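You operate a simulated robot arm through the tools that you are given. There is no shell and no other tool.

You are at the controls of a simulated robot arm. One attempt, no reset.

## Task
Cool the hot tap body, move it to the ledge and load the waiting one.
Fine: cooling air off before you reach in; new body down on the red holder, outlet toward the belt. Set down upright: tap body.
Where things are to end (x, y in the base frame): tap body within 60 mm of [800, -120].

Only the result counts: the job must be done as asked and must still hold three seconds after the hand-in. Knocking over, shifting, dropping, spilling or breaking anything else fails it.

## Robot
A 7-joint arm with a two-finger parallel gripper, fixed in place. Base frame: the origin is at the foot of the arm, x ahead of it, y to its left, z up; the work surface is at about z = 770. Units: mm, rad, N and s.
Its first joint turns from -2.897 to 2.897 rad. Payload 4.4 kg.
The TCP is the grasp point between the finger pads, 23 mm short of the fingertips. In the tool frame z runs along the fingers and y along their closing line. Largest opening 94 mm; finger width 38, thickness 10; the body of the gripper, 54 by 96 mm, starts 39 mm behind the TCP.
Orientation is that of the tool frame in the base frame, as a unit quaternion [w, x, y, z]. With the fingers straight down and closing along the base's y, the tool's x points along the base's -x, its y along +y and its z along -z.

## Interface
- The arm moves only by the tool nudge_tool. Its argument "rows" is one flat list of numbers, 7 for each row, row after row: the shift along the base's x, y, z in m, then the turn, a rotation vector about the base's x, y, z in rad, then the gripper command, from -1 (shut) to 1 (fully open), values between in proportion. In form: [x, y, z, wx, wy, wz, gripper, x, y, z, wx, wy, wz, gripper, ...]. A call has 1 to 20 rows; each row is the pose to reach, as a shift and turn from the pose commanded when the call began. Rows are played at 5 a second. More than 50 mm and 0.15 rad between two rows, or a gripper value outside its range, and nothing of the call is played. A pose out of reach is approached as far as the arm can. The call stops where the force on the tool passes 50 N (or 10 N more than at its start, if that is more) or the arm is blocked; 0.2 s more then pass. Each finger travels about 72 mm/s and halts on what it meets, pressing with about 35 N; the grip force reading is that of the motor and also rises with nothing between the fingers. The clock runs only during rows and for 0.2 s after the last one: add rows that repeat a pose to give the fingers time. It gives the time, the measured TCP pose, the force on the tool (base axes), the opening and the grip force at its end, in the units of the frame above (readings bear some noise), with the torque about the TCP (base axes, N m) and any sound that the robot's microphone picked up.
- Cameras (640 x 400 px; columns grow to the right, rows downward): "scene" is fixed at [48.6, 500.6, 1495.9]; the picture's right is [-0.35, -0.94, 0.00], its down [-0.53, 0.20, -0.83] and it looks along [0.78, -0.29, -0.56] (base axes); focal length 360 px, centre (320, 200). "wrist" rides on the gripper at [86, 16, -74] in the tool frame; the picture's right is [-0.18, 0.98, 0.00], its down [-0.58, -0.11, -0.81] and it looks along [-0.79, -0.15, 0.59] (tool axes); focal length 243 px, centre (320, 200). There is no depth. A picture from a camera that has moved, and an enlarged one, comes with that camera's place and axes in the base frame and with its lens.
- grab_frame(camera): a new picture of that camera. The clock stands still meanwhile.
- enlarge(camera, box): a new picture of the part [left, top, right, bottom] of that camera's present view, enlarged. The clock stands still meanwhile.
- hand_in(): hands the job in; it is judged then, once.

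Places have to be worked out from the pictures, the camera data and where the tool is seen. Open the gripper and draw the arm clear of the work before you hand the job in, unless the task says otherwise.

The tools are called after "Request:" by a JSON object that holds its "fn" and its "kwargs". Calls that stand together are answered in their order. nudge_tool: Moves the arm, as the interface text tells. Its arguments: {"type":"object","properties":{"rows":{"type":"array","items":{"type":"number"}}},"required":["rows"]} The other tools are called the same way: grab_frame (camera) takes a picture; enlarge (camera, box) takes an enlarged picture of a part of a camera's view; hand_in () hands the job in.

At the start:

```text
clock: 0.0
tcp_pos: [858.2, 69.1, 1088.5]
tool_rot: [0.0, 0.0, 1.0, 0.0]
wrist_force: [-0.5, 0.8, 0.0]
torque: [0.0, -0.04, 0.01]
gripper_width: 93.7
grip_force: 0.0
```

scene: 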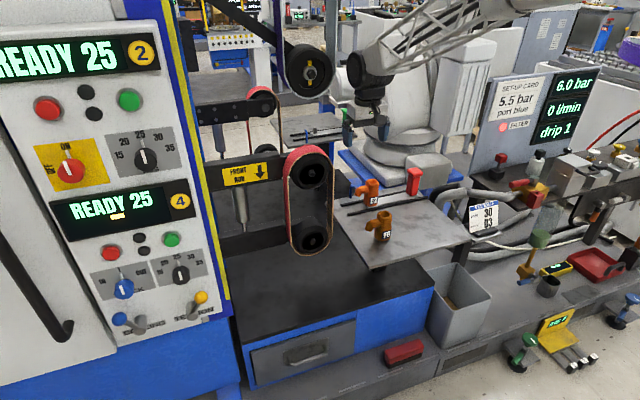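
wrist: 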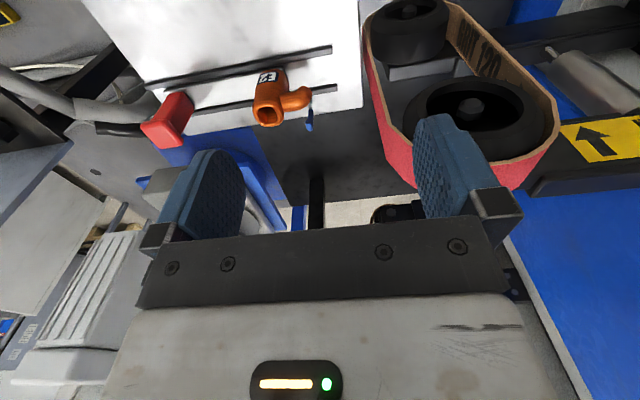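

I start by looking closely at the scene to understand the layout: there are two tap bodies, a table, a control panel and a display board.

Request:
{"fn": "enlarge", "kwargs": {"camera": "scene", "box": [320, 140, 480, 280]}}

Request:
{"fn": "enlarge", "kwargs": {"camera": "scene", "box": [460, 60, 640, 200]}}

Request:
{"fn": "enlarge", "kwargs": {"camera": "scene", "box": [440, 170, 640, 380]}}

Request:
{"fn": "enlarge", "kwargs": {"camera": "scene", "box": [0, 10, 240, 340]}}

Request:
{"fn": "enlarge", "kwargs": {"camera": "wrist", "box": [60, 0, 380, 200]}}

```text
2.86 times, centred on (400, 210) of scene
camera zoom: at [48.6, 500.6, 1495.9], right [-0.35, -0.94, 0.0], down [-0.53, 0.2, -0.83], along [0.78, -0.29, -0.56], focal length 1029 px, centre (91, 171)
```

zoom: 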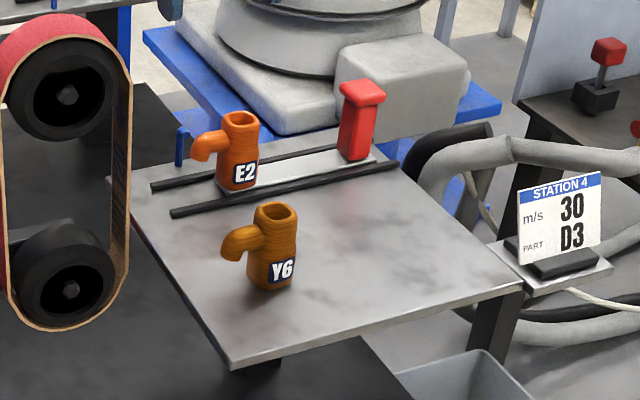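

```text
2.86 times, centred on (550, 130) of scene
camera zoom: at [48.6, 500.6, 1495.9], right [-0.35, -0.94, 0.0], down [-0.53, 0.2, -0.83], along [0.78, -0.29, -0.56], focal length 1029 px, centre (-337, 400)
```

zoom: 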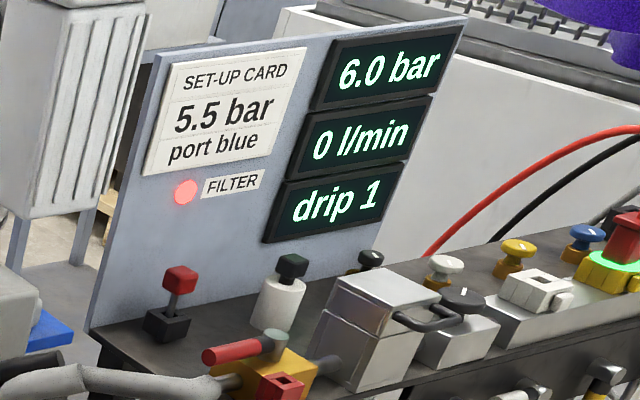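

```text
1.90 times, centred on (540, 275) of scene
camera zoom: at [48.6, 500.6, 1495.9], right [-0.35, -0.94, 0.0], down [-0.53, 0.2, -0.83], along [0.78, -0.29, -0.56], focal length 686 px, centre (-99, 57)
```

zoom: 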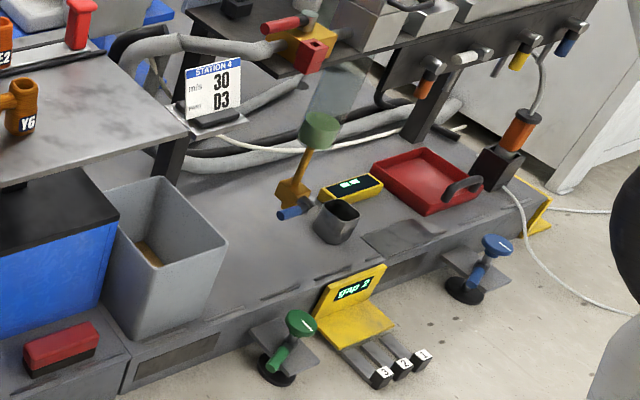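

```text
1.21 times, centred on (120, 175) of scene
camera zoom: at [48.6, 500.6, 1495.9], right [-0.35, -0.94, 0.0], down [-0.53, 0.2, -0.83], along [0.78, -0.29, -0.56], focal length 437 px, centre (562, 230)
```

zoom: 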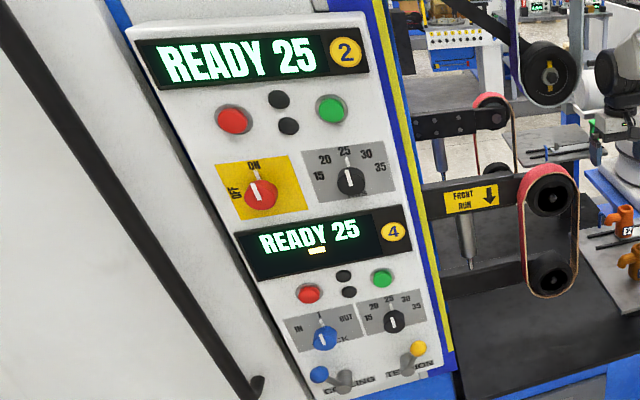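

```text
2.00 times, centred on (220, 100) of wrist
camera zoom: at [772.6, 84.8, 1164.6], right [0.18, 0.98, 0.0], down [0.58, -0.11, 0.81], along [0.79, -0.15, -0.59], focal length 485 px, centre (520, 400)
```

zoom: 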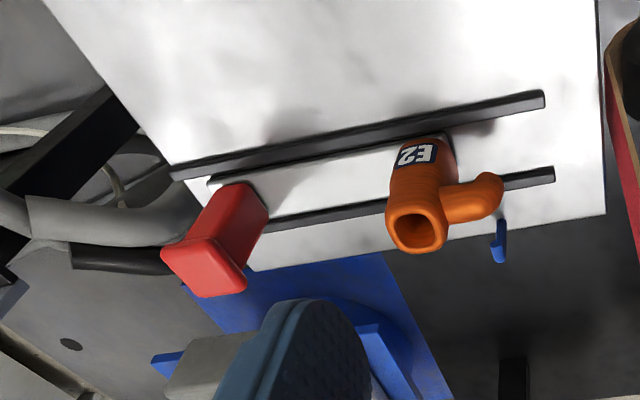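

The panel, table and benches carry a lot of detail. I zoom in further on the control panel labels, the holder and the surroundings.

Request:
{"fn": "enlarge", "kwargs": {"camera": "scene", "box": [80, 220, 220, 340]}}

Request:
{"fn": "enlarge", "kwargs": {"camera": "scene", "box": [30, 110, 190, 220]}}

Request:
{"fn": "enlarge", "kwargs": {"camera": "scene", "box": [340, 160, 440, 225]}}

Request:
{"fn": "enlarge", "kwargs": {"camera": "scene", "box": [340, 200, 440, 265]}}

Request:
{"fn": "enlarge", "kwargs": {"camera": "scene", "box": [480, 130, 640, 240]}}

Request:
{"fn": "enlarge", "kwargs": {"camera": "scene", "box": [200, 80, 360, 190]}}

Request:
{"fn": "enlarge", "kwargs": {"camera": "scene", "box": [200, 0, 360, 110]}}

Request:
{"fn": "enlarge", "kwargs": {"camera": "scene", "box": [220, 260, 440, 400]}}

```text
3.33 times, centred on (150, 280) of scene
camera zoom: at [48.6, 500.6, 1495.9], right [-0.35, -0.94, 0.0], down [-0.53, 0.2, -0.83], along [0.78, -0.29, -0.56], focal length 1201 px, centre (887, -67)
```

zoom: 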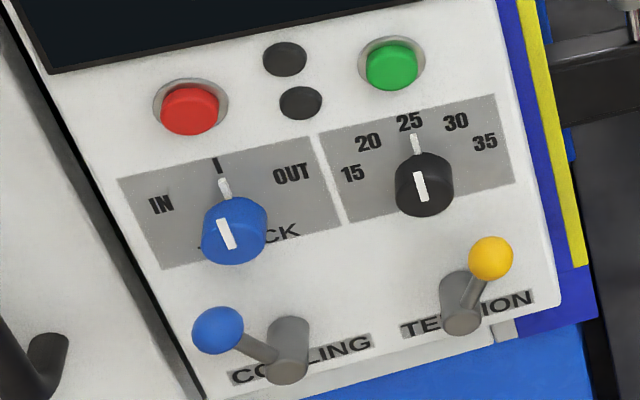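

```text
3.64 times, centred on (110, 165) of scene
camera zoom: at [48.6, 500.6, 1495.9], right [-0.35, -0.94, 0.0], down [-0.53, 0.2, -0.83], along [0.78, -0.29, -0.56], focal length 1310 px, centre (1084, 327)
```

zoom: 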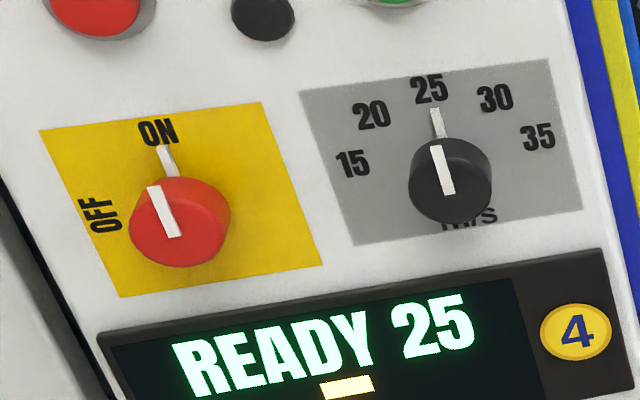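

```text
6.15 times, centred on (390, 192) of scene
camera zoom: at [48.6, 500.6, 1495.9], right [-0.35, -0.94, 0.0], down [-0.53, 0.2, -0.83], along [0.78, -0.29, -0.56], focal length 2217 px, centre (-111, 246)
```

zoom: 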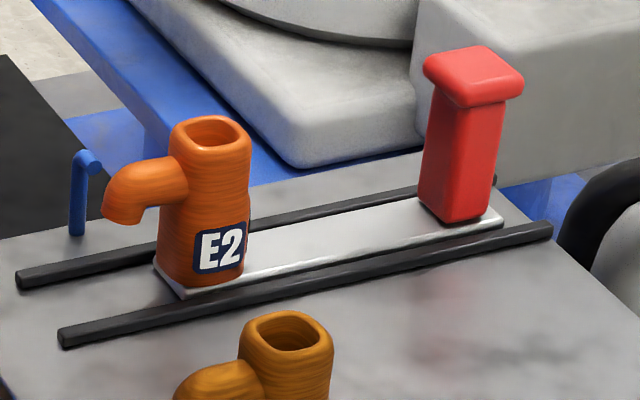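

```text
6.15 times, centred on (390, 232) of scene
camera zoom: at [48.6, 500.6, 1495.9], right [-0.35, -0.94, 0.0], down [-0.53, 0.2, -0.83], along [0.78, -0.29, -0.56], focal length 2217 px, centre (-111, 0)
```

zoom: 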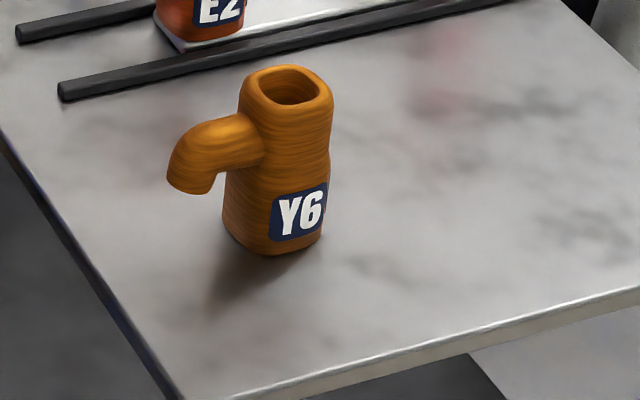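

```text
3.64 times, centred on (560, 185) of scene
camera zoom: at [48.6, 500.6, 1495.9], right [-0.35, -0.94, 0.0], down [-0.53, 0.2, -0.83], along [0.78, -0.29, -0.56], focal length 1310 px, centre (-553, 254)
```

zoom: 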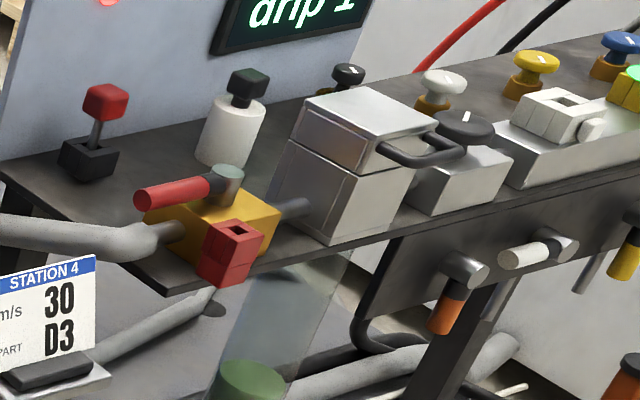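

```text
3.64 times, centred on (280, 135) of scene
camera zoom: at [48.6, 500.6, 1495.9], right [-0.35, -0.94, 0.0], down [-0.53, 0.2, -0.83], along [0.78, -0.29, -0.56], focal length 1310 px, centre (466, 436)
```

zoom: 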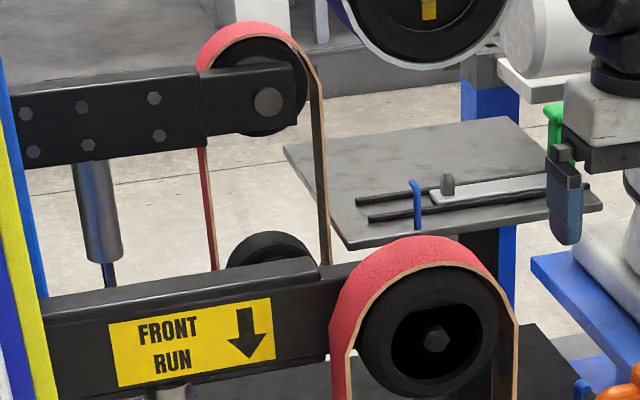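

```text
3.64 times, centred on (280, 55) of scene
camera zoom: at [48.6, 500.6, 1495.9], right [-0.35, -0.94, 0.0], down [-0.53, 0.2, -0.83], along [0.78, -0.29, -0.56], focal length 1310 px, centre (466, 727)
```

zoom: 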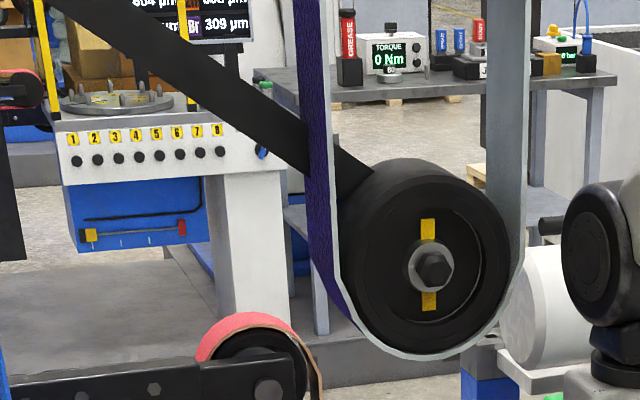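

```text
2.86 times, centred on (330, 330) of scene
camera zoom: at [48.6, 500.6, 1495.9], right [-0.35, -0.94, 0.0], down [-0.53, 0.2, -0.83], along [0.78, -0.29, -0.56], focal length 1029 px, centre (291, -171)
```

zoom: 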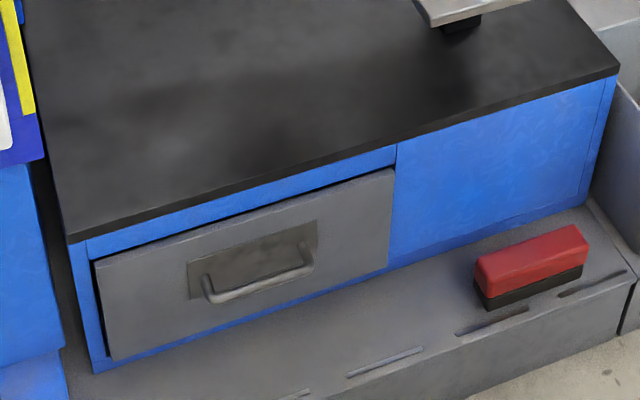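

The table holds E2 on the slide (next to a blue air nozzle), with the red handle being the "red holder"; Y6 is waiting on the table around (780, 23). The COOLING lever is on panel 4, low on the left cabinet. I triangulated E2's top at about (948, -18, 882). Next I back the arm off and swing toward the panel at a safe height to view it with the wrist camera.

Request:
{"fn": "nudge_tool", "kwargs": {"rows": [-0.04, 0, 0.01, 0, 0, 0, 1, -0.08, 0, 0.02, 0, 0, 0, 1, -0.12, 0, 0.03, 0, 0, 0, 1, -0.16, 0, 0.04, 0, 0, 0, 1, -0.2, 0, 0.05, 0, 0, 0, 1, -0.24, 0, 0.05, 0, 0, 0, 1, -0.28, 0, 0.05, 0, 0, 0, 1, -0.32, 0, 0.05, 0, 0, 0, 1, -0.36, 0, 0.05, 0, 0, 0, 1, -0.4, 0, 0.05, 0, 0, 0, 1, -0.42, 0.04, 0.05, 0, 0, 0, 1, -0.44, 0.08, 0.05, 0, 0, 0, 1, -0.45, 0.12, 0.05, 0, 0, 0, 1, -0.46, 0.16, 0.05, 0, 0, 0, 1, -0.47, 0.2, 0.05, 0, 0, 0, 1, -0.48, 0.24, 0.05, 0, 0, 0, 1]}}

```text
clock: 3.4
tcp_pos: [379.2, 307.9, 1139.9]
tool_rot: [0.0, -0.001, 1.0, 0.0]
wrist_force: [0.4, 0.0, -0.9]
torque: [-0.02, 0.01, 0.01]
gripper_width: 94.1
grip_force: 0.1
```

The arm is at (379, 308, 1140) with no sounds reported. I take pictures from both cameras to find the panel.

Request:
{"fn": "grab_frame", "kwargs": {"camera": "wrist"}}

Request:
{"fn": "grab_frame", "kwargs": {"camera": "scene"}}

```text
taken
camera wrist: at [292.5, 324.0, 1214.2], right [0.18, 0.98, 0.0], down [0.58, -0.11, 0.81], along [0.79, -0.15, -0.59], focal length 243 px, centre (320, 200)
```

wrist: 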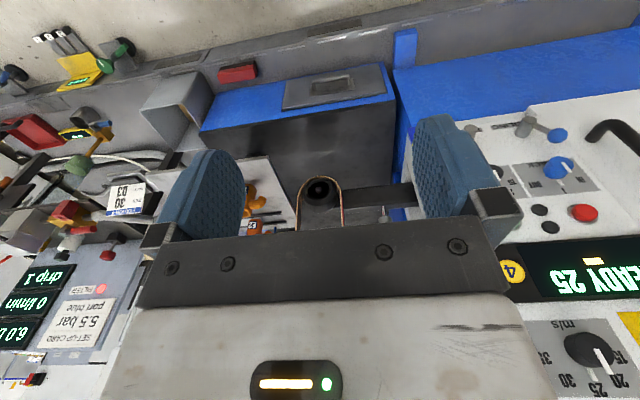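

```text
taken
```

scene: 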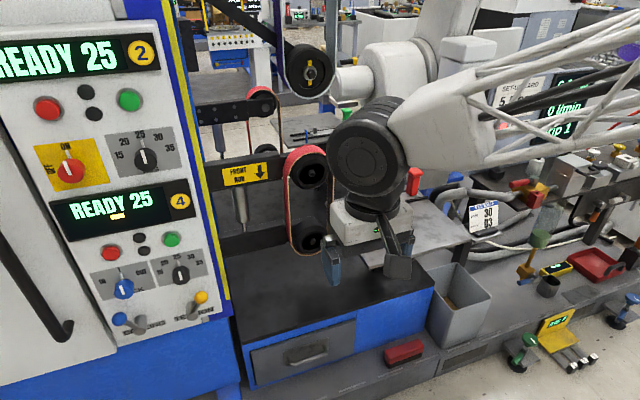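

Triangulating with both cameras puts the blue COOLING ball at roughly (699, 743, 815), with the panel face near x≈730. I zoom in with the wrist camera to see the lever's geometry.

Request:
{"fn": "enlarge", "kwargs": {"camera": "wrist", "box": [450, 90, 640, 210]}}

Request:
{"fn": "enlarge", "kwargs": {"camera": "scene", "box": [100, 280, 220, 350]}}

Request:
{"fn": "enlarge", "kwargs": {"camera": "wrist", "box": [200, 150, 380, 260]}}

```text
3.33 times, centred on (545, 150) of wrist
camera zoom: at [292.5, 324.0, 1214.2], right [0.18, 0.98, 0.0], down [0.58, -0.11, 0.81], along [0.79, -0.15, -0.59], focal length 809 px, centre (-430, 367)
```

zoom: 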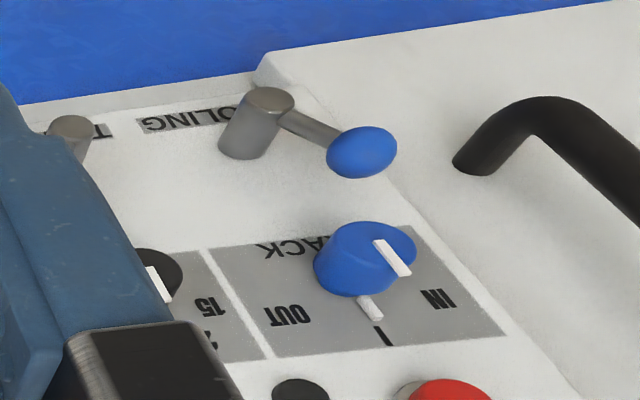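

```text
5.33 times, centred on (160, 315) of scene
camera zoom: at [48.6, 500.6, 1495.9], right [-0.35, -0.94, 0.0], down [-0.53, 0.2, -0.83], along [0.78, -0.29, -0.56], focal length 1921 px, centre (1173, -413)
```

zoom: 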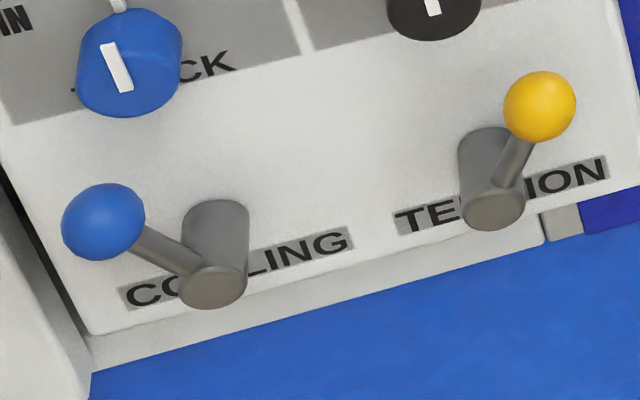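

```text
3.56 times, centred on (290, 205) of wrist
camera zoom: at [292.5, 324.0, 1214.2], right [0.18, 0.98, 0.0], down [0.58, -0.11, 0.81], along [0.79, -0.15, -0.59], focal length 863 px, centre (427, 182)
```

zoom: 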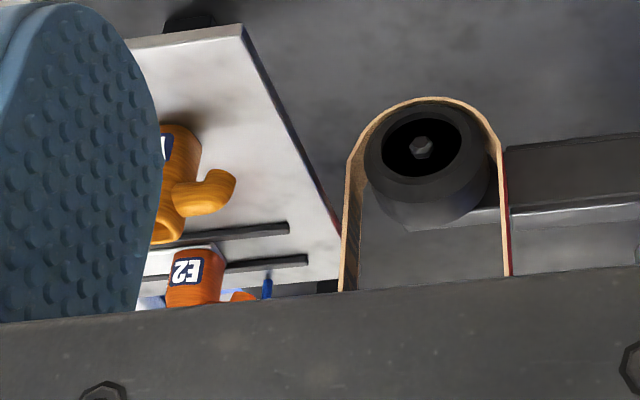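

Lever geometry: the pivot stub's front is at about (694, 714, 761) and the ball at about (700, 745, 813), so the lever leans about 30° to the left, while the TENSION lever leans right. No air sound is reported, so cooling is off. I approach with the tool tilted 45° forward toward the panel and stop short to check.

Request:
{"fn": "nudge_tool", "kwargs": {"rows": [0.0159, 0.0327, -0.015, 0, -0.0654, 0, 1, 0.0318, 0.0653, -0.03, 0, -0.1308, 0, 1, 0.0478, 0.098, -0.045, 0, -0.1963, 0, 1, 0.0637, 0.1307, -0.06, 0, -0.2617, 0, 1, 0.0796, 0.1633, -0.075, 0, -0.3271, 0, 1, 0.0955, 0.196, -0.09, 0, -0.3925, 0, 1, 0.1114, 0.2287, -0.105, 0, -0.4579, 0, 1, 0.1273, 0.2613, -0.12, 0, -0.5233, 0, 1, 0.1433, 0.294, -0.135, 0, -0.5888, 0, 1, 0.1592, 0.3267, -0.15, 0, -0.6542, 0, 1, 0.1751, 0.3593, -0.165, 0, -0.7196, 0, 1, 0.191, 0.392, -0.18, 0, -0.785, 0, 1]}}

```text
clock: 6.0
tcp_pos: [570.8, 700.5, 961.6]
tool_rot: [0.383, 0.001, 0.924, 0.0]
wrist_force: [-0.5, 0.2, -0.4]
torque: [0.01, 0.03, 0.03]
gripper_width: 94.1
grip_force: 0.2
```

The arm reached the pre-approach at (571, 700, 962), tilted 45°. I look from both cameras to refine where the ball is.

Request:
{"fn": "grab_frame", "kwargs": {"camera": "wrist"}}

Request:
{"fn": "grab_frame", "kwargs": {"camera": "scene"}}

```text
taken
camera wrist: at [456.8, 716.9, 952.9], right [0.13, 0.98, 0.13], down [-0.16, -0.11, 0.98], along [0.98, -0.15, 0.14], focal length 243 px, centre (320, 200)
```

wrist: 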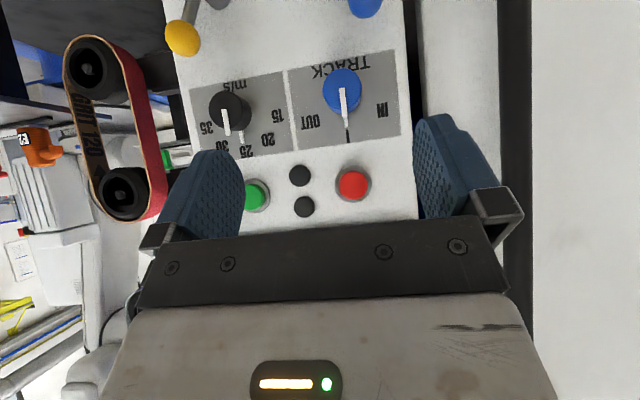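

```text
taken
```

scene: 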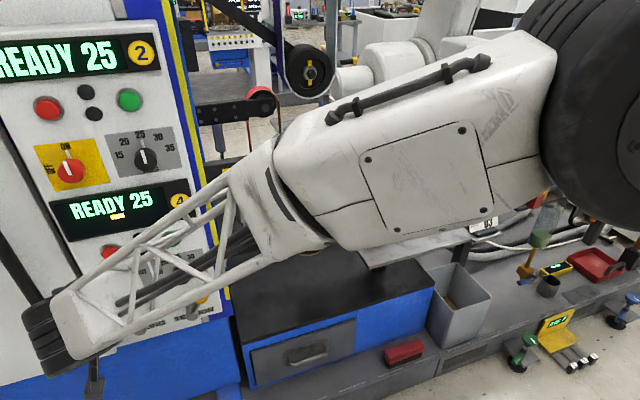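

The wrist view agrees with the ball at about (700, 744, 815). I come in along the tool axis with the fingers open around the ball, ending with the ball slightly ahead of the TCP.

Request:
{"fn": "nudge_tool", "kwargs": {"rows": [0.016, 0.0222, -0.0283, 0, 0, 0, 1, 0.032, 0.0445, -0.0566, 0, 0, 0, 1, 0.049, 0.0445, -0.0736, 0, 0, 0, 1, 0.066, 0.0445, -0.0906, 0, 0, 0, 1, 0.083, 0.0445, -0.1076, 0, 0, 0, 1]}}

Request:
{"fn": "grab_frame", "kwargs": {"camera": "wrist"}}

```text
clock: 7.2
tcp_pos: [652.4, 745.1, 852.5]
tool_rot: [0.383, -0.001, 0.924, 0.0]
wrist_force: [-0.3, 0.0, -0.2]
torque: [0.0, 0.01, -0.01]
gripper_width: 93.8
grip_force: 0.1
```

```text
taken
camera wrist: at [539.3, 761.5, 844.0], right [0.13, 0.98, 0.13], down [-0.16, -0.11, 0.98], along [0.98, -0.15, 0.14], focal length 243 px, centre (320, 200)
```

wrist: 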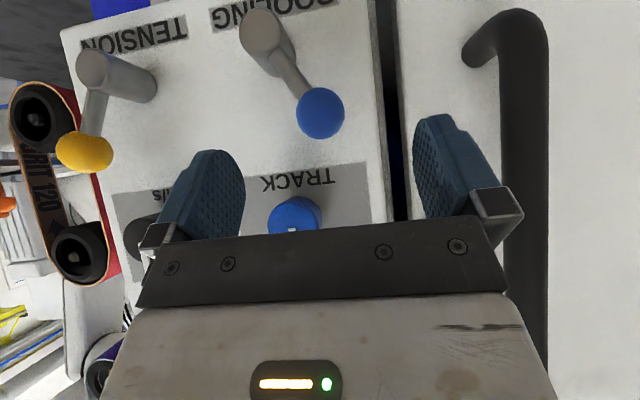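

The ball sits centred between the open fingers, with the estimate (700, 744.5, 811). I advance the rest of the way and half-close the fingers loosely around the ball.

Request:
{"fn": "nudge_tool", "kwargs": {"rows": [0.012, 0, -0.011, 0, 0, 0, 1, 0.024, 0, -0.022, 0, 0, 0, 1, 0.0356, 0, -0.0325, 0, 0, 0, 1, 0.0356, 0, -0.0325, 0, 0, 0, 0.5, 0.0356, 0, -0.0325, 0, 0, 0, 0.0, 0.0356, 0, -0.0325, 0, 0, 0, 0.0]}}

Request:
{"fn": "grab_frame", "kwargs": {"camera": "wrist"}}

```text
clock: 8.6
tcp_pos: [688.1, 746.8, 819.8]
tool_rot: [0.383, -0.001, 0.924, 0.001]
wrist_force: [0.0, 0.3, -0.1]
torque: [0.01, -0.02, 0.0]
gripper_width: 47.1
grip_force: 0.0
```

```text
taken
camera wrist: at [575.1, 762.5, 811.4], right [0.13, 0.98, 0.13], down [-0.16, -0.11, 0.98], along [0.98, -0.15, 0.14], focal length 243 px, centre (320, 200)
```

wrist: 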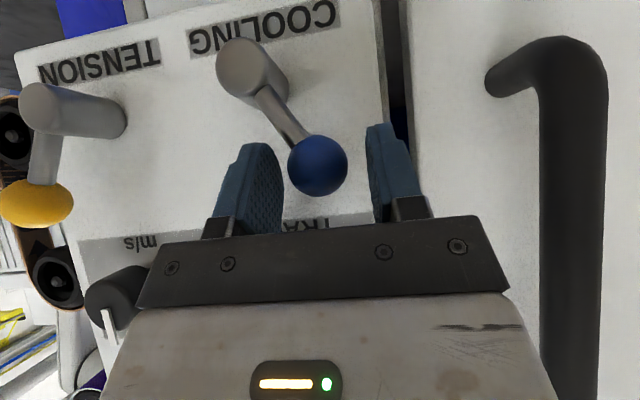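

The ball is captured between the fingers. Now I push it toward -y (to the right) in 8 mm steps.

Request:
{"fn": "nudge_tool", "kwargs": {"rows": [0, -0.008, 0.001, 0, 0, 0, 0, 0, -0.016, 0.002, 0, 0, 0, 0, 0, -0.024, 0.004, 0, 0, 0, 0, 0, -0.032, 0.005, 0, 0, 0, 0, 0, -0.04, 0.005, 0, 0, 0, 0, 0, -0.048, 0.004, 0, 0, 0, 0, 0, -0.055, 0.002, 0, 0, 0, 0, 0, -0.062, 0.0, 0, 0, 0, 0, 0, -0.062, 0.0, 0, 0, 0, 0]}}

Request:
{"fn": "grab_frame", "kwargs": {"camera": "wrist"}}

```text
clock: 10.6
tcp_pos: [687.5, 684.4, 821.2]
tool_rot: [0.383, -0.001, 0.924, 0.001]
wrist_force: [-0.4, 1.1, -0.3]
torque: [0.01, -0.02, 0.0]
gripper_width: 47.0
grip_force: 0.0
```

```text
taken
camera wrist: at [574.7, 699.3, 811.8], right [0.13, 0.98, 0.13], down [-0.16, -0.11, 0.98], along [0.98, -0.15, 0.14], focal length 243 px, centre (320, 200)
```

wrist: 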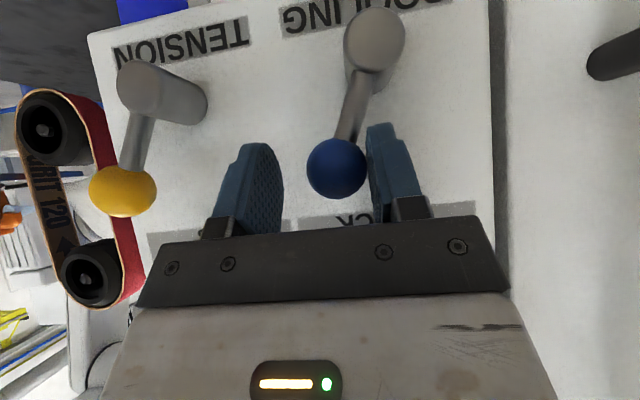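

The lever has swung to about −23° (ball at y≈691), with little force and no sound yet. I push a few millimetres more toward its stop.

Request:
{"fn": "nudge_tool", "kwargs": {"rows": [0, -0.003, -0.001, 0, 0, 0, 0, 0, -0.006, -0.002, 0, 0, 0, 0, 0, -0.009, -0.003, 0, 0, 0, 0]}}

Request:
{"fn": "grab_frame", "kwargs": {"camera": "wrist"}}

Request:
{"fn": "grab_frame", "kwargs": {"camera": "scene"}}

```text
clock: 11.4
tcp_pos: [689.1, 675.6, 817.3]
tool_rot: [0.383, 0.001, 0.924, -0.001]
wrist_force: [-3.1, 8.2, 1.8]
torque: [0.1, 0.03, 0.18]
gripper_width: 51.0
grip_force: 4.0
```

```text
taken
camera wrist: at [575.0, 690.9, 809.1], right [0.13, 0.98, 0.13], down [-0.16, -0.11, 0.98], along [0.98, -0.15, 0.14], focal length 243 px, centre (320, 200)
```

wrist: 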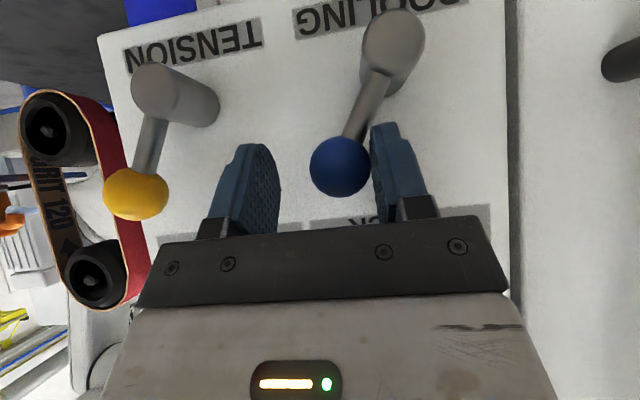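

```text
taken
```

scene: 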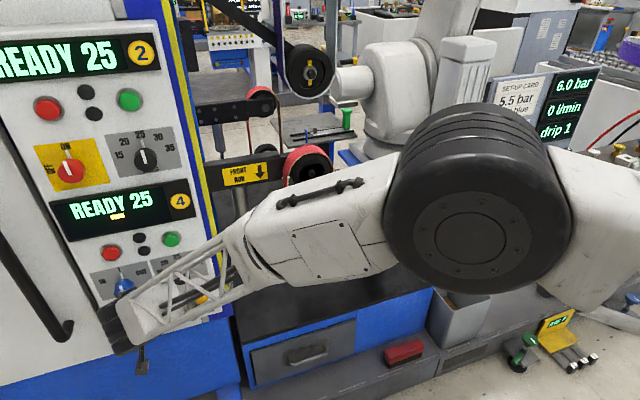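

The reading shows 8 N and the fingers being pushed open a bit, so the lever is at its right-hand stop. I ease off, open, and wait a moment to listen for air.

Request:
{"fn": "nudge_tool", "kwargs": {"rows": [0, 0.006, 0.0, 0, 0, 0, 0, 0, 0.006, 0.0, 0, 0, 0, 0.5, 0, 0.006, 0.0, 0, 0, 0, 1, -0.02, 0.006, 0.02, 0, 0, 0, 1, -0.04, 0.006, 0.04, 0, 0, 0, 1, -0.06, 0.006, 0.06, 0, 0, 0, 1, -0.08, 0.006, 0.08, 0, 0, 0, 1]}}

Request:
{"fn": "grab_frame", "kwargs": {"camera": "wrist"}}

Request:
{"fn": "grab_frame", "kwargs": {"camera": "scene"}}

```text
clock: 13.0
tcp_pos: [608.9, 679.7, 894.1]
tool_rot: [0.383, 0.001, 0.924, -0.001]
wrist_force: [0.2, -0.3, -0.1]
torque: [0.0, 0.0, -0.01]
gripper_width: 94.0
grip_force: 0.1
```

```text
taken
camera wrist: at [497.4, 695.2, 887.4], right [0.13, 0.98, 0.13], down [-0.16, -0.11, 0.98], along [0.98, -0.15, 0.14], focal length 243 px, centre (320, 200)
```

wrist: 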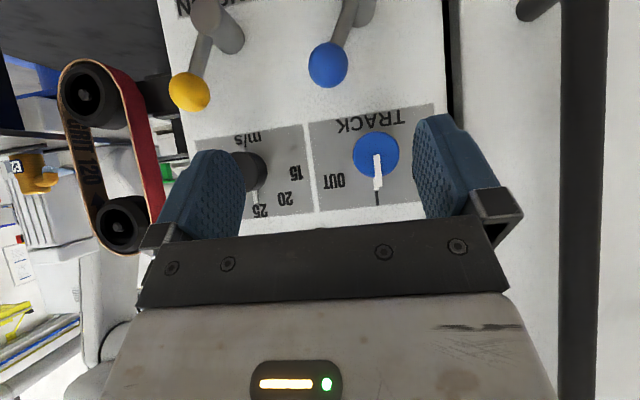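

```text
taken
```

scene: 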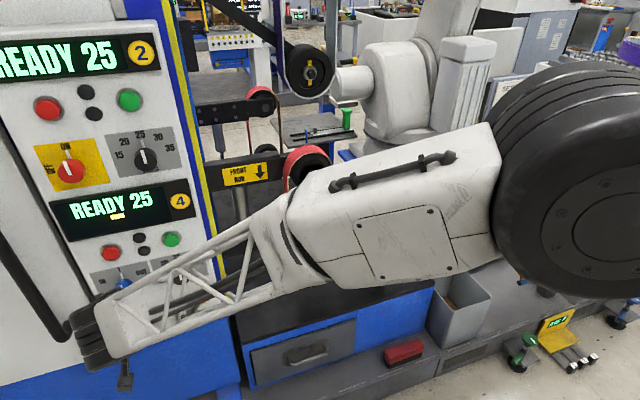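

The lever stayed on the right. I zoom in on E2 and the nozzle from the wrist camera to see whether its colour is changing.

Request:
{"fn": "enlarge", "kwargs": {"camera": "wrist", "box": [0, 60, 180, 260]}}

Request:
{"fn": "enlarge", "kwargs": {"camera": "wrist", "box": [0, 140, 80, 200]}}

Request:
{"fn": "enlarge", "kwargs": {"camera": "scene", "box": [40, 180, 220, 300]}}

```text
2.00 times, centred on (90, 160) of wrist
camera zoom: at [497.4, 695.2, 887.4], right [0.13, 0.98, 0.13], down [-0.16, -0.11, 0.98], along [0.98, -0.15, 0.14], focal length 485 px, centre (780, 280)
```

zoom: 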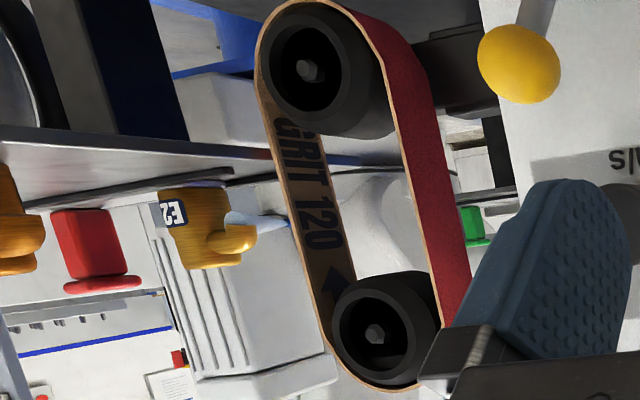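

```text
6.67 times, centred on (40, 170) of wrist
camera zoom: at [497.4, 695.2, 887.4], right [0.13, 0.98, 0.13], down [-0.16, -0.11, 0.98], along [0.98, -0.15, 0.14], focal length 1618 px, centre (2187, 400)
```

zoom: 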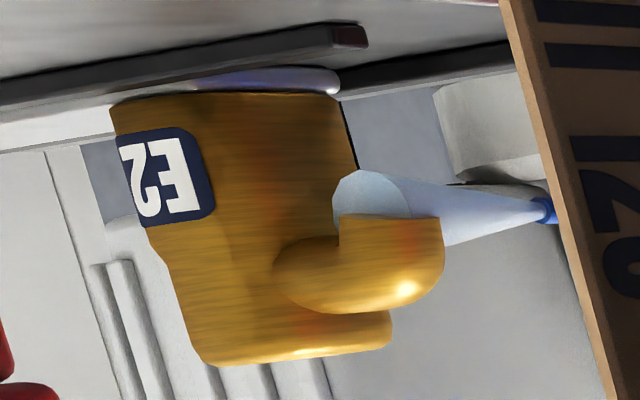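

```text
3.33 times, centred on (130, 240) of scene
camera zoom: at [48.6, 500.6, 1495.9], right [-0.35, -0.94, 0.0], down [-0.53, 0.2, -0.83], along [0.78, -0.29, -0.56], focal length 1201 px, centre (953, 67)
```

zoom: 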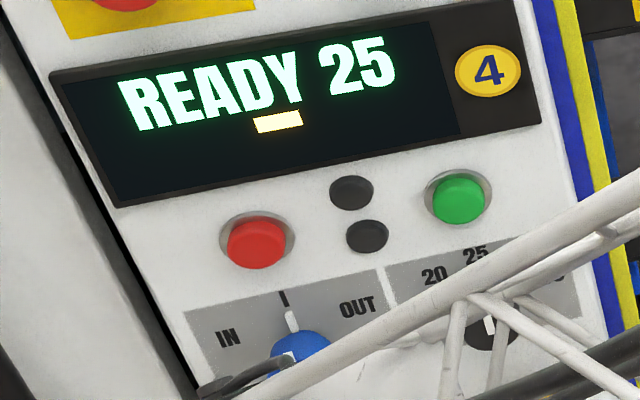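

The air jet is visible as a cone from the blue nozzle onto E2, and E2 is turning from hot orange to gold, with some orange patches left. I hold still for 4 s to let it cool further.

Request:
{"fn": "nudge_tool", "kwargs": {"rows": [0, 0, 0, 0, 0, 0, 1, 0, 0, 0, 0, 0, 0, 1, 0, 0, 0, 0, 0, 0, 1, 0, 0, 0, 0, 0, 0, 1, 0, 0, 0, 0, 0, 0, 1, 0, 0, 0, 0, 0, 0, 1, 0, 0, 0, 0, 0, 0, 1, 0, 0, 0, 0, 0, 0, 1, 0, 0, 0, 0, 0, 0, 1, 0, 0, 0, 0, 0, 0, 1, 0, 0, 0, 0, 0, 0, 1, 0, 0, 0, 0, 0, 0, 1, 0, 0, 0, 0, 0, 0, 1, 0, 0, 0, 0, 0, 0, 1, 0, 0, 0, 0, 0, 0, 1, 0, 0, 0, 0, 0, 0, 1, 0, 0, 0, 0, 0, 0, 1, 0, 0, 0, 0, 0, 0, 1, 0, 0, 0, 0, 0, 0, 1, 0, 0, 0, 0, 0, 0, 1]}}

Request:
{"fn": "enlarge", "kwargs": {"camera": "wrist", "box": [0, 140, 80, 200]}}

```text
clock: 17.2
tcp_pos: [611.5, 679.4, 896.1]
tool_rot: [0.382, 0.0, 0.924, 0.0]
wrist_force: [0.4, 0.0, -0.8]
torque: [0.0, -0.06, 0.02]
gripper_width: 93.9
grip_force: 0.1
```

```text
6.67 times, centred on (40, 170) of wrist
camera zoom: at [497.4, 695.5, 887.9], right [0.13, 0.98, 0.13], down [-0.16, -0.11, 0.98], along [0.98, -0.15, 0.14], focal length 1618 px, centre (2187, 400)
```

zoom: 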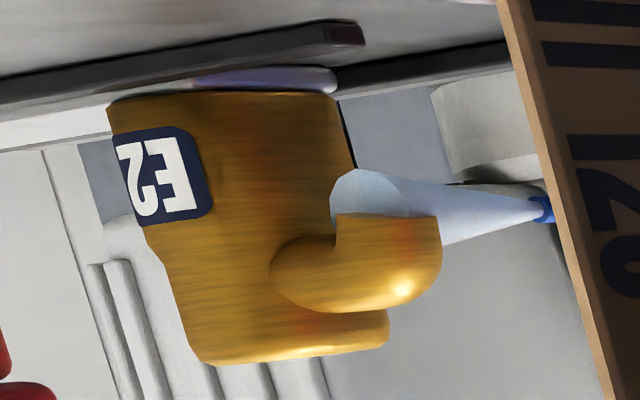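

The colour is the same as 4 s ago, so it looks settled at about Y6's tone. I allow another 8 s of air to be safe and then compare again.

Request:
{"fn": "nudge_tool", "kwargs": {"rows": [0, 0, 0, 0, 0, 0, 1, 0, 0, 0, 0, 0, 0, 1, 0, 0, 0, 0, 0, 0, 1, 0, 0, 0, 0, 0, 0, 1, 0, 0, 0, 0, 0, 0, 1, 0, 0, 0, 0, 0, 0, 1, 0, 0, 0, 0, 0, 0, 1, 0, 0, 0, 0, 0, 0, 1, 0, 0, 0, 0, 0, 0, 1, 0, 0, 0, 0, 0, 0, 1, 0, 0, 0, 0, 0, 0, 1, 0, 0, 0, 0, 0, 0, 1, 0, 0, 0, 0, 0, 0, 1, 0, 0, 0, 0, 0, 0, 1, 0, 0, 0, 0, 0, 0, 1, 0, 0, 0, 0, 0, 0, 1, 0, 0, 0, 0, 0, 0, 1, 0, 0, 0, 0, 0, 0, 1, 0, 0, 0, 0, 0, 0, 1, 0, 0, 0, 0, 0, 0, 1]}}

Request:
{"fn": "nudge_tool", "kwargs": {"rows": [0, 0, 0, 0, 0, 0, 1, 0, 0, 0, 0, 0, 0, 1, 0, 0, 0, 0, 0, 0, 1, 0, 0, 0, 0, 0, 0, 1, 0, 0, 0, 0, 0, 0, 1, 0, 0, 0, 0, 0, 0, 1, 0, 0, 0, 0, 0, 0, 1, 0, 0, 0, 0, 0, 0, 1, 0, 0, 0, 0, 0, 0, 1, 0, 0, 0, 0, 0, 0, 1, 0, 0, 0, 0, 0, 0, 1, 0, 0, 0, 0, 0, 0, 1, 0, 0, 0, 0, 0, 0, 1, 0, 0, 0, 0, 0, 0, 1, 0, 0, 0, 0, 0, 0, 1, 0, 0, 0, 0, 0, 0, 1, 0, 0, 0, 0, 0, 0, 1, 0, 0, 0, 0, 0, 0, 1, 0, 0, 0, 0, 0, 0, 1, 0, 0, 0, 0, 0, 0, 1]}}

Request:
{"fn": "enlarge", "kwargs": {"camera": "wrist", "box": [0, 140, 80, 200]}}

Request:
{"fn": "grab_frame", "kwargs": {"camera": "wrist"}}

```text
clock: 21.4
tcp_pos: [609.7, 679.5, 895.4]
tool_rot: [0.382, 0.0, 0.924, 0.0]
wrist_force: [0.2, 0.3, -0.6]
torque: [0.02, 0.03, 0.01]
gripper_width: 93.8
grip_force: 0.0
```

```text
clock: 25.6
tcp_pos: [610.9, 680.0, 896.1]
tool_rot: [0.383, 0.0, 0.924, 0.0]
wrist_force: [0.3, -0.1, 0.3]
torque: [0.05, 0.0, 0.02]
gripper_width: 93.9
grip_force: 0.0
```

```text
6.67 times, centred on (40, 170) of wrist
camera zoom: at [497.4, 695.5, 887.9], right [0.13, 0.98, 0.13], down [-0.16, -0.11, 0.98], along [0.98, -0.15, 0.14], focal length 1618 px, centre (2187, 400)
```

zoom: 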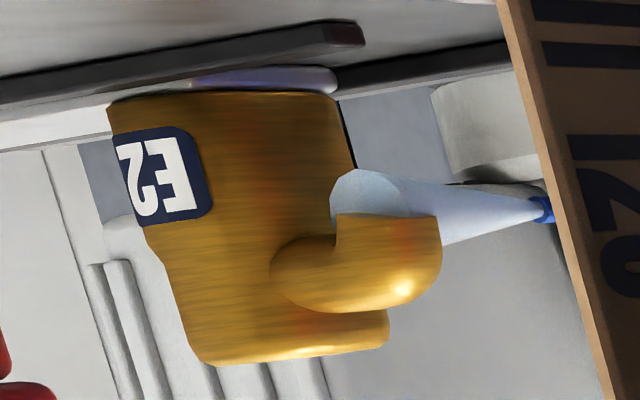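

```text
taken
camera wrist: at [497.4, 695.5, 887.9], right [0.13, 0.98, 0.13], down [-0.16, -0.11, 0.98], along [0.98, -0.15, 0.14], focal length 243 px, centre (320, 200)
```

wrist: 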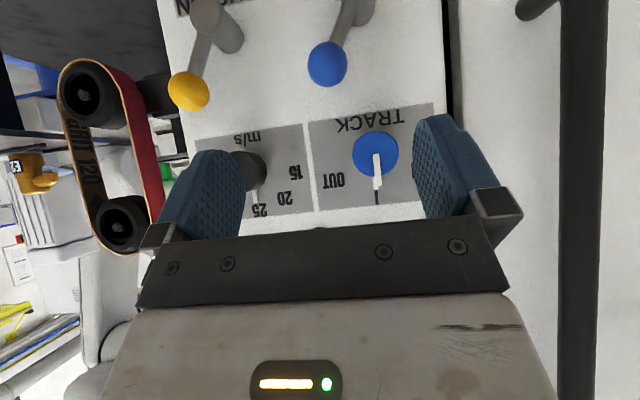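

E2's colour has been stable for 12 s, so it's cooled. I go back in along the same line, half-close around the ball, and push the lever back to +y to switch the air off.

Request:
{"fn": "nudge_tool", "kwargs": {"rows": [0.02, 0.003, -0.02, 0, 0, 0, 1, 0.04, 0.003, -0.04, 0, 0, 0, 1, 0.06, 0.003, -0.06, 0, 0, 0, 1, 0.078, 0.003, -0.076, 0, 0, 0, 1, 0.078, 0.003, -0.076, 0, 0, 0, 0.5, 0.078, 0.003, -0.076, 0, 0, 0, 0.0, 0.078, 0.003, -0.076, 0, 0, 0, 0.0]}}

Request:
{"fn": "grab_frame", "kwargs": {"camera": "wrist"}}

```text
clock: 27.2
tcp_pos: [685.6, 683.4, 820.0]
tool_rot: [0.383, 0.0, 0.924, 0.0]
wrist_force: [0.9, -0.9, 0.6]
torque: [-0.02, -0.02, -0.02]
gripper_width: 46.8
grip_force: 0.0
```

```text
taken
camera wrist: at [572.9, 698.2, 812.0], right [0.13, 0.98, 0.13], down [-0.16, -0.11, 0.98], along [0.98, -0.15, 0.14], focal length 243 px, centre (320, 200)
```

wrist: 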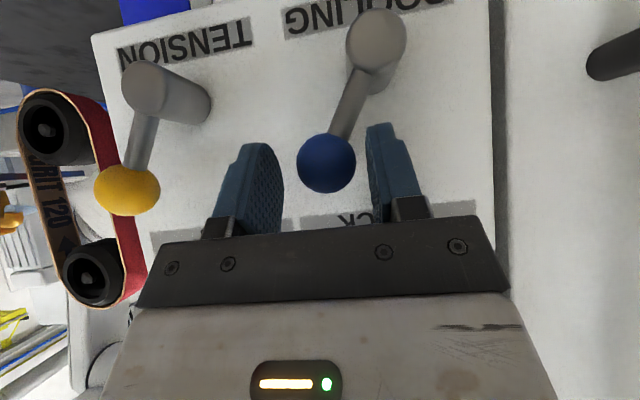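

The ball is again between the fingers. I push it +y all the way to the left-hand stop.

Request:
{"fn": "nudge_tool", "kwargs": {"rows": [0, 0.01, 0.001, 0, 0, 0, 0, 0, 0.02, 0.003, 0, 0, 0, 0, 0, 0.03, 0.005, 0, 0, 0, 0, 0, 0.04, 0.005, 0, 0, 0, 0, 0, 0.05, 0.003, 0, 0, 0, 0, 0, 0.058, 0.001, 0, 0, 0, 0, 0, 0.064, -0.001, 0, 0, 0, 0, 0, 0.068, -0.002, 0, 0, 0, 0, 0, 0.071, -0.002, 0, 0, 0, 0]}}

Request:
{"fn": "grab_frame", "kwargs": {"camera": "wrist"}}

```text
clock: 29.2
tcp_pos: [685.8, 753.8, 817.8]
tool_rot: [0.382, 0.0, 0.924, 0.0]
wrist_force: [-1.7, -5.5, -0.9]
torque: [-0.02, 0.02, -0.11]
gripper_width: 49.5
grip_force: 2.7
```

```text
taken
camera wrist: at [572.5, 769.5, 810.0], right [0.13, 0.98, 0.13], down [-0.16, -0.11, 0.98], along [0.98, -0.15, 0.14], focal length 243 px, centre (320, 200)
```

wrist: 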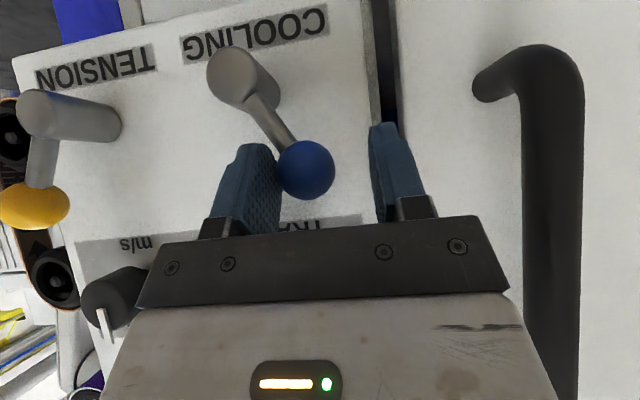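

The lever is at the left stop again (5.5 N back-force, fingers nudged open). I ease off, open, retreat along the tool axis and check that the jet is gone.

Request:
{"fn": "nudge_tool", "kwargs": {"rows": [0, -0.006, 0.0, 0, 0, 0, 0, 0, -0.006, 0.0, 0, 0, 0, 0.5, 0, -0.006, 0.0, 0, 0, 0, 1, 0, -0.006, 0.0, 0, 0, 0, 1, -0.02, -0.006, 0.02, 0, 0, 0, 1, -0.04, -0.006, 0.04, 0, 0, 0, 1, -0.06, -0.006, 0.06, 0, 0, 0, 1, -0.08, -0.006, 0.08, 0, 0, 0, 1, -0.1, -0.036, 0.09, 0, 0, 0, 1, -0.11, -0.07, 0.1, 0, 0, 0, 1, -0.12, -0.1, 0.11, 0, 0, 0, 1]}}

Request:
{"fn": "grab_frame", "kwargs": {"camera": "wrist"}}

Request:
{"fn": "enlarge", "kwargs": {"camera": "wrist", "box": [0, 140, 100, 210]}}

```text
clock: 31.6
tcp_pos: [565.5, 654.1, 928.7]
tool_rot: [0.383, 0.0, 0.924, 0.0]
wrist_force: [0.2, 0.0, -0.3]
torque: [0.02, -0.03, 0.03]
gripper_width: 94.0
grip_force: 0.0
```

```text
taken
camera wrist: at [452.8, 670.2, 920.2], right [0.13, 0.98, 0.13], down [-0.16, -0.11, 0.98], along [0.98, -0.15, 0.14], focal length 243 px, centre (320, 200)
```

wrist: 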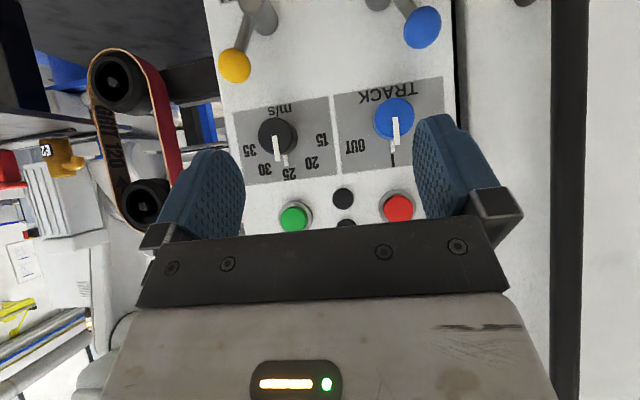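

```text
5.71 times, centred on (50, 175) of wrist
camera zoom: at [452.8, 670.2, 920.2], right [0.13, 0.98, 0.13], down [-0.16, -0.11, 0.98], along [0.98, -0.15, 0.14], focal length 1386 px, centre (1863, 343)
```

zoom: 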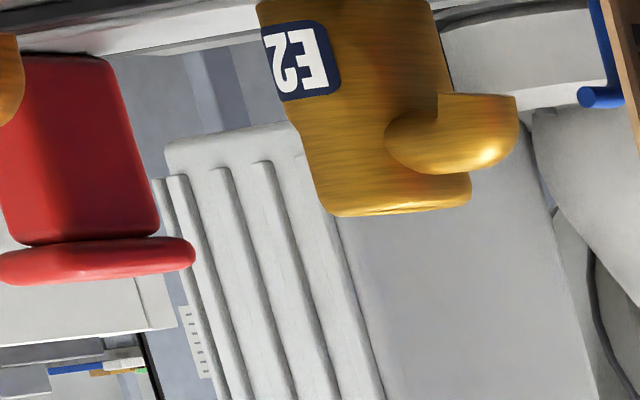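

The jet is gone and E2 is uniformly gold, so the air is off and the body is cooled. Now I return to a tool-down posture away from the panel.

Request:
{"fn": "nudge_tool", "kwargs": {"rows": [-0.016, -0.03, 0.017, 0, 0.0654, 0, 1, -0.032, -0.06, 0.034, 0, 0.1308, 0, 1, -0.048, -0.09, 0.051, 0, 0.1963, 0, 1, -0.064, -0.12, 0.068, 0, 0.2617, 0, 1, -0.08, -0.15, 0.085, 0, 0.3271, 0, 1, -0.096, -0.18, 0.102, 0, 0.3925, 0, 1, -0.112, -0.21, 0.119, 0, 0.4579, 0, 1, -0.128, -0.24, 0.136, 0, 0.5233, 0, 1, -0.144, -0.27, 0.153, 0, 0.5888, 0, 1, -0.16, -0.3, 0.17, 0, 0.6542, 0, 1, -0.176, -0.33, 0.187, 0, 0.7196, 0, 1, -0.19, -0.36, 0.2, 0, 0.785, 0, 1]}}

```text
clock: 34.2
tcp_pos: [374.6, 293.8, 1128.5]
tool_rot: [0.0, 0.0, 1.0, 0.0]
wrist_force: [-0.9, -0.4, -0.1]
torque: [-0.01, 0.02, 0.01]
gripper_width: 94.1
grip_force: 0.0
```

Tool is straight down at (375, 294, 1128). I now move over the table while turning the gripper +90° about vertical, so the fingers close along x (across the outlet) and the camera rides on the -y side.

Request:
{"fn": "nudge_tool", "kwargs": {"rows": [0.021, -0.032, 0, 0, 0, 0.105, 1, 0.042, -0.065, 0, 0, 0, 0.21, 1, 0.063, -0.097, 0, 0, 0, 0.314, 1, 0.083, -0.129, 0, 0, 0, 0.419, 1, 0.104, -0.162, 0, 0, 0, 0.524, 1, 0.125, -0.194, 0, 0, 0, 0.628, 1, 0.161, -0.207, -0.005, 0, 0, 0.733, 1, 0.196, -0.221, -0.01, 0, 0, 0.838, 1, 0.232, -0.234, -0.015, 0, 0, 0.942, 1, 0.267, -0.247, -0.02, 0, 0, 1.047, 1, 0.303, -0.261, -0.025, 0, 0, 1.152, 1, 0.338, -0.274, -0.03, 0, 0, 1.257, 1, 0.374, -0.287, -0.035, 0, 0, 1.361, 1, 0.409, -0.301, -0.04, 0, 0, 1.466, 1, 0.445, -0.314, -0.048, 0, 0, 1.571, 1]}}

Request:
{"fn": "grab_frame", "kwargs": {"camera": "wrist"}}

Request:
{"fn": "grab_frame", "kwargs": {"camera": "scene"}}

```text
clock: 37.4
tcp_pos: [820.9, -19.9, 1083.3]
tool_rot: [-0.001, 0.708, -0.706, 0.0]
wrist_force: [-0.2, -0.3, 0.9]
torque: [0.01, 0.0, 0.03]
gripper_width: 93.8
grip_force: 0.0
```

```text
taken
camera wrist: at [805.9, -107.2, 1157.2], right [-0.98, 0.18, 0.0], down [0.11, 0.58, 0.81], along [0.15, 0.79, -0.59], focal length 243 px, centre (320, 200)
```

wrist: 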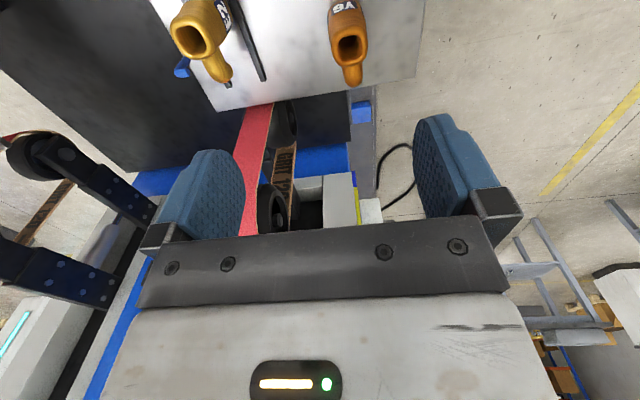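

```text
taken
```

scene: 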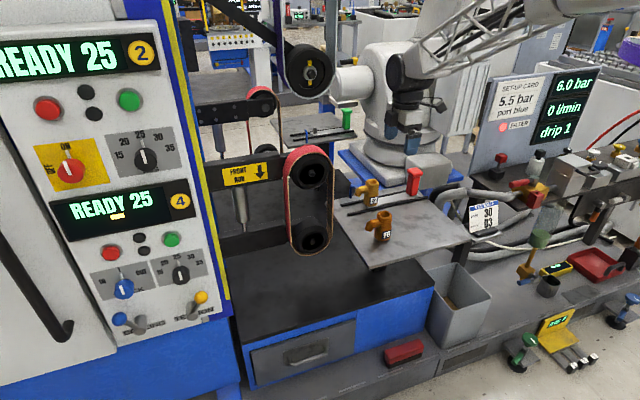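

The orientation is as wanted. I zoom in from both cameras on the two bodies to refine their positions and outlet directions.

Request:
{"fn": "enlarge", "kwargs": {"camera": "wrist", "box": [140, 0, 440, 120]}}

Request:
{"fn": "enlarge", "kwargs": {"camera": "scene", "box": [340, 160, 440, 225]}}

Request:
{"fn": "enlarge", "kwargs": {"camera": "scene", "box": [340, 200, 440, 265]}}

```text
2.13 times, centred on (290, 60) of wrist
camera zoom: at [805.9, -107.2, 1157.2], right [-0.98, 0.18, 0.0], down [0.11, 0.58, 0.81], along [0.15, 0.79, -0.59], focal length 518 px, centre (384, 499)
```

zoom: 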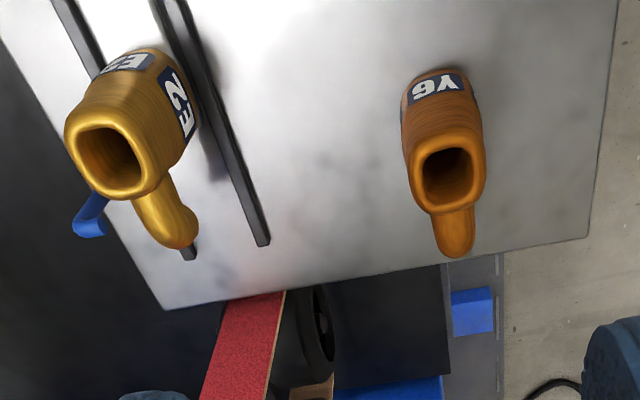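

```text
6.15 times, centred on (390, 192) of scene
camera zoom: at [48.6, 500.6, 1495.9], right [-0.35, -0.94, 0.0], down [-0.53, 0.2, -0.83], along [0.78, -0.29, -0.56], focal length 2217 px, centre (-111, 246)
```

zoom: 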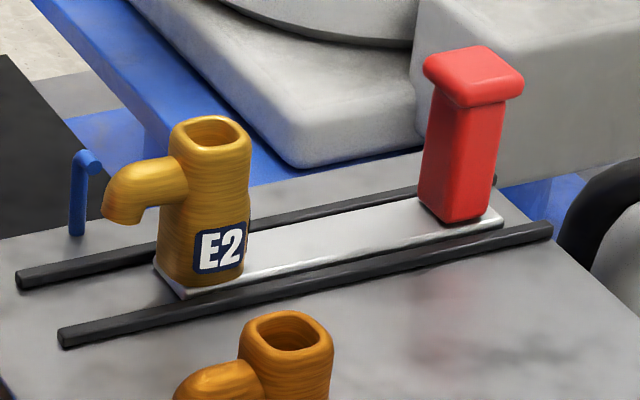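

```text
6.15 times, centred on (390, 232) of scene
camera zoom: at [48.6, 500.6, 1495.9], right [-0.35, -0.94, 0.0], down [-0.53, 0.2, -0.83], along [0.78, -0.29, -0.56], focal length 2217 px, centre (-111, 0)
```

zoom: 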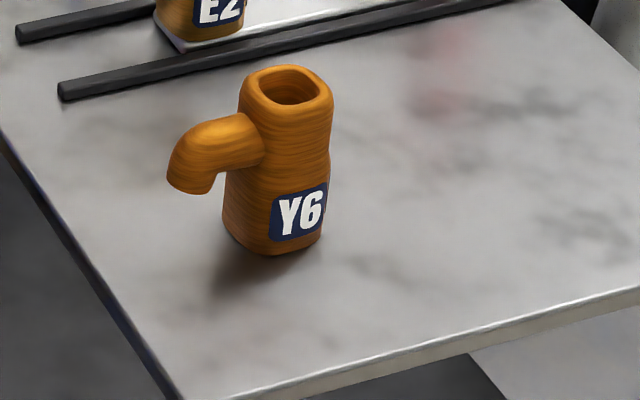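

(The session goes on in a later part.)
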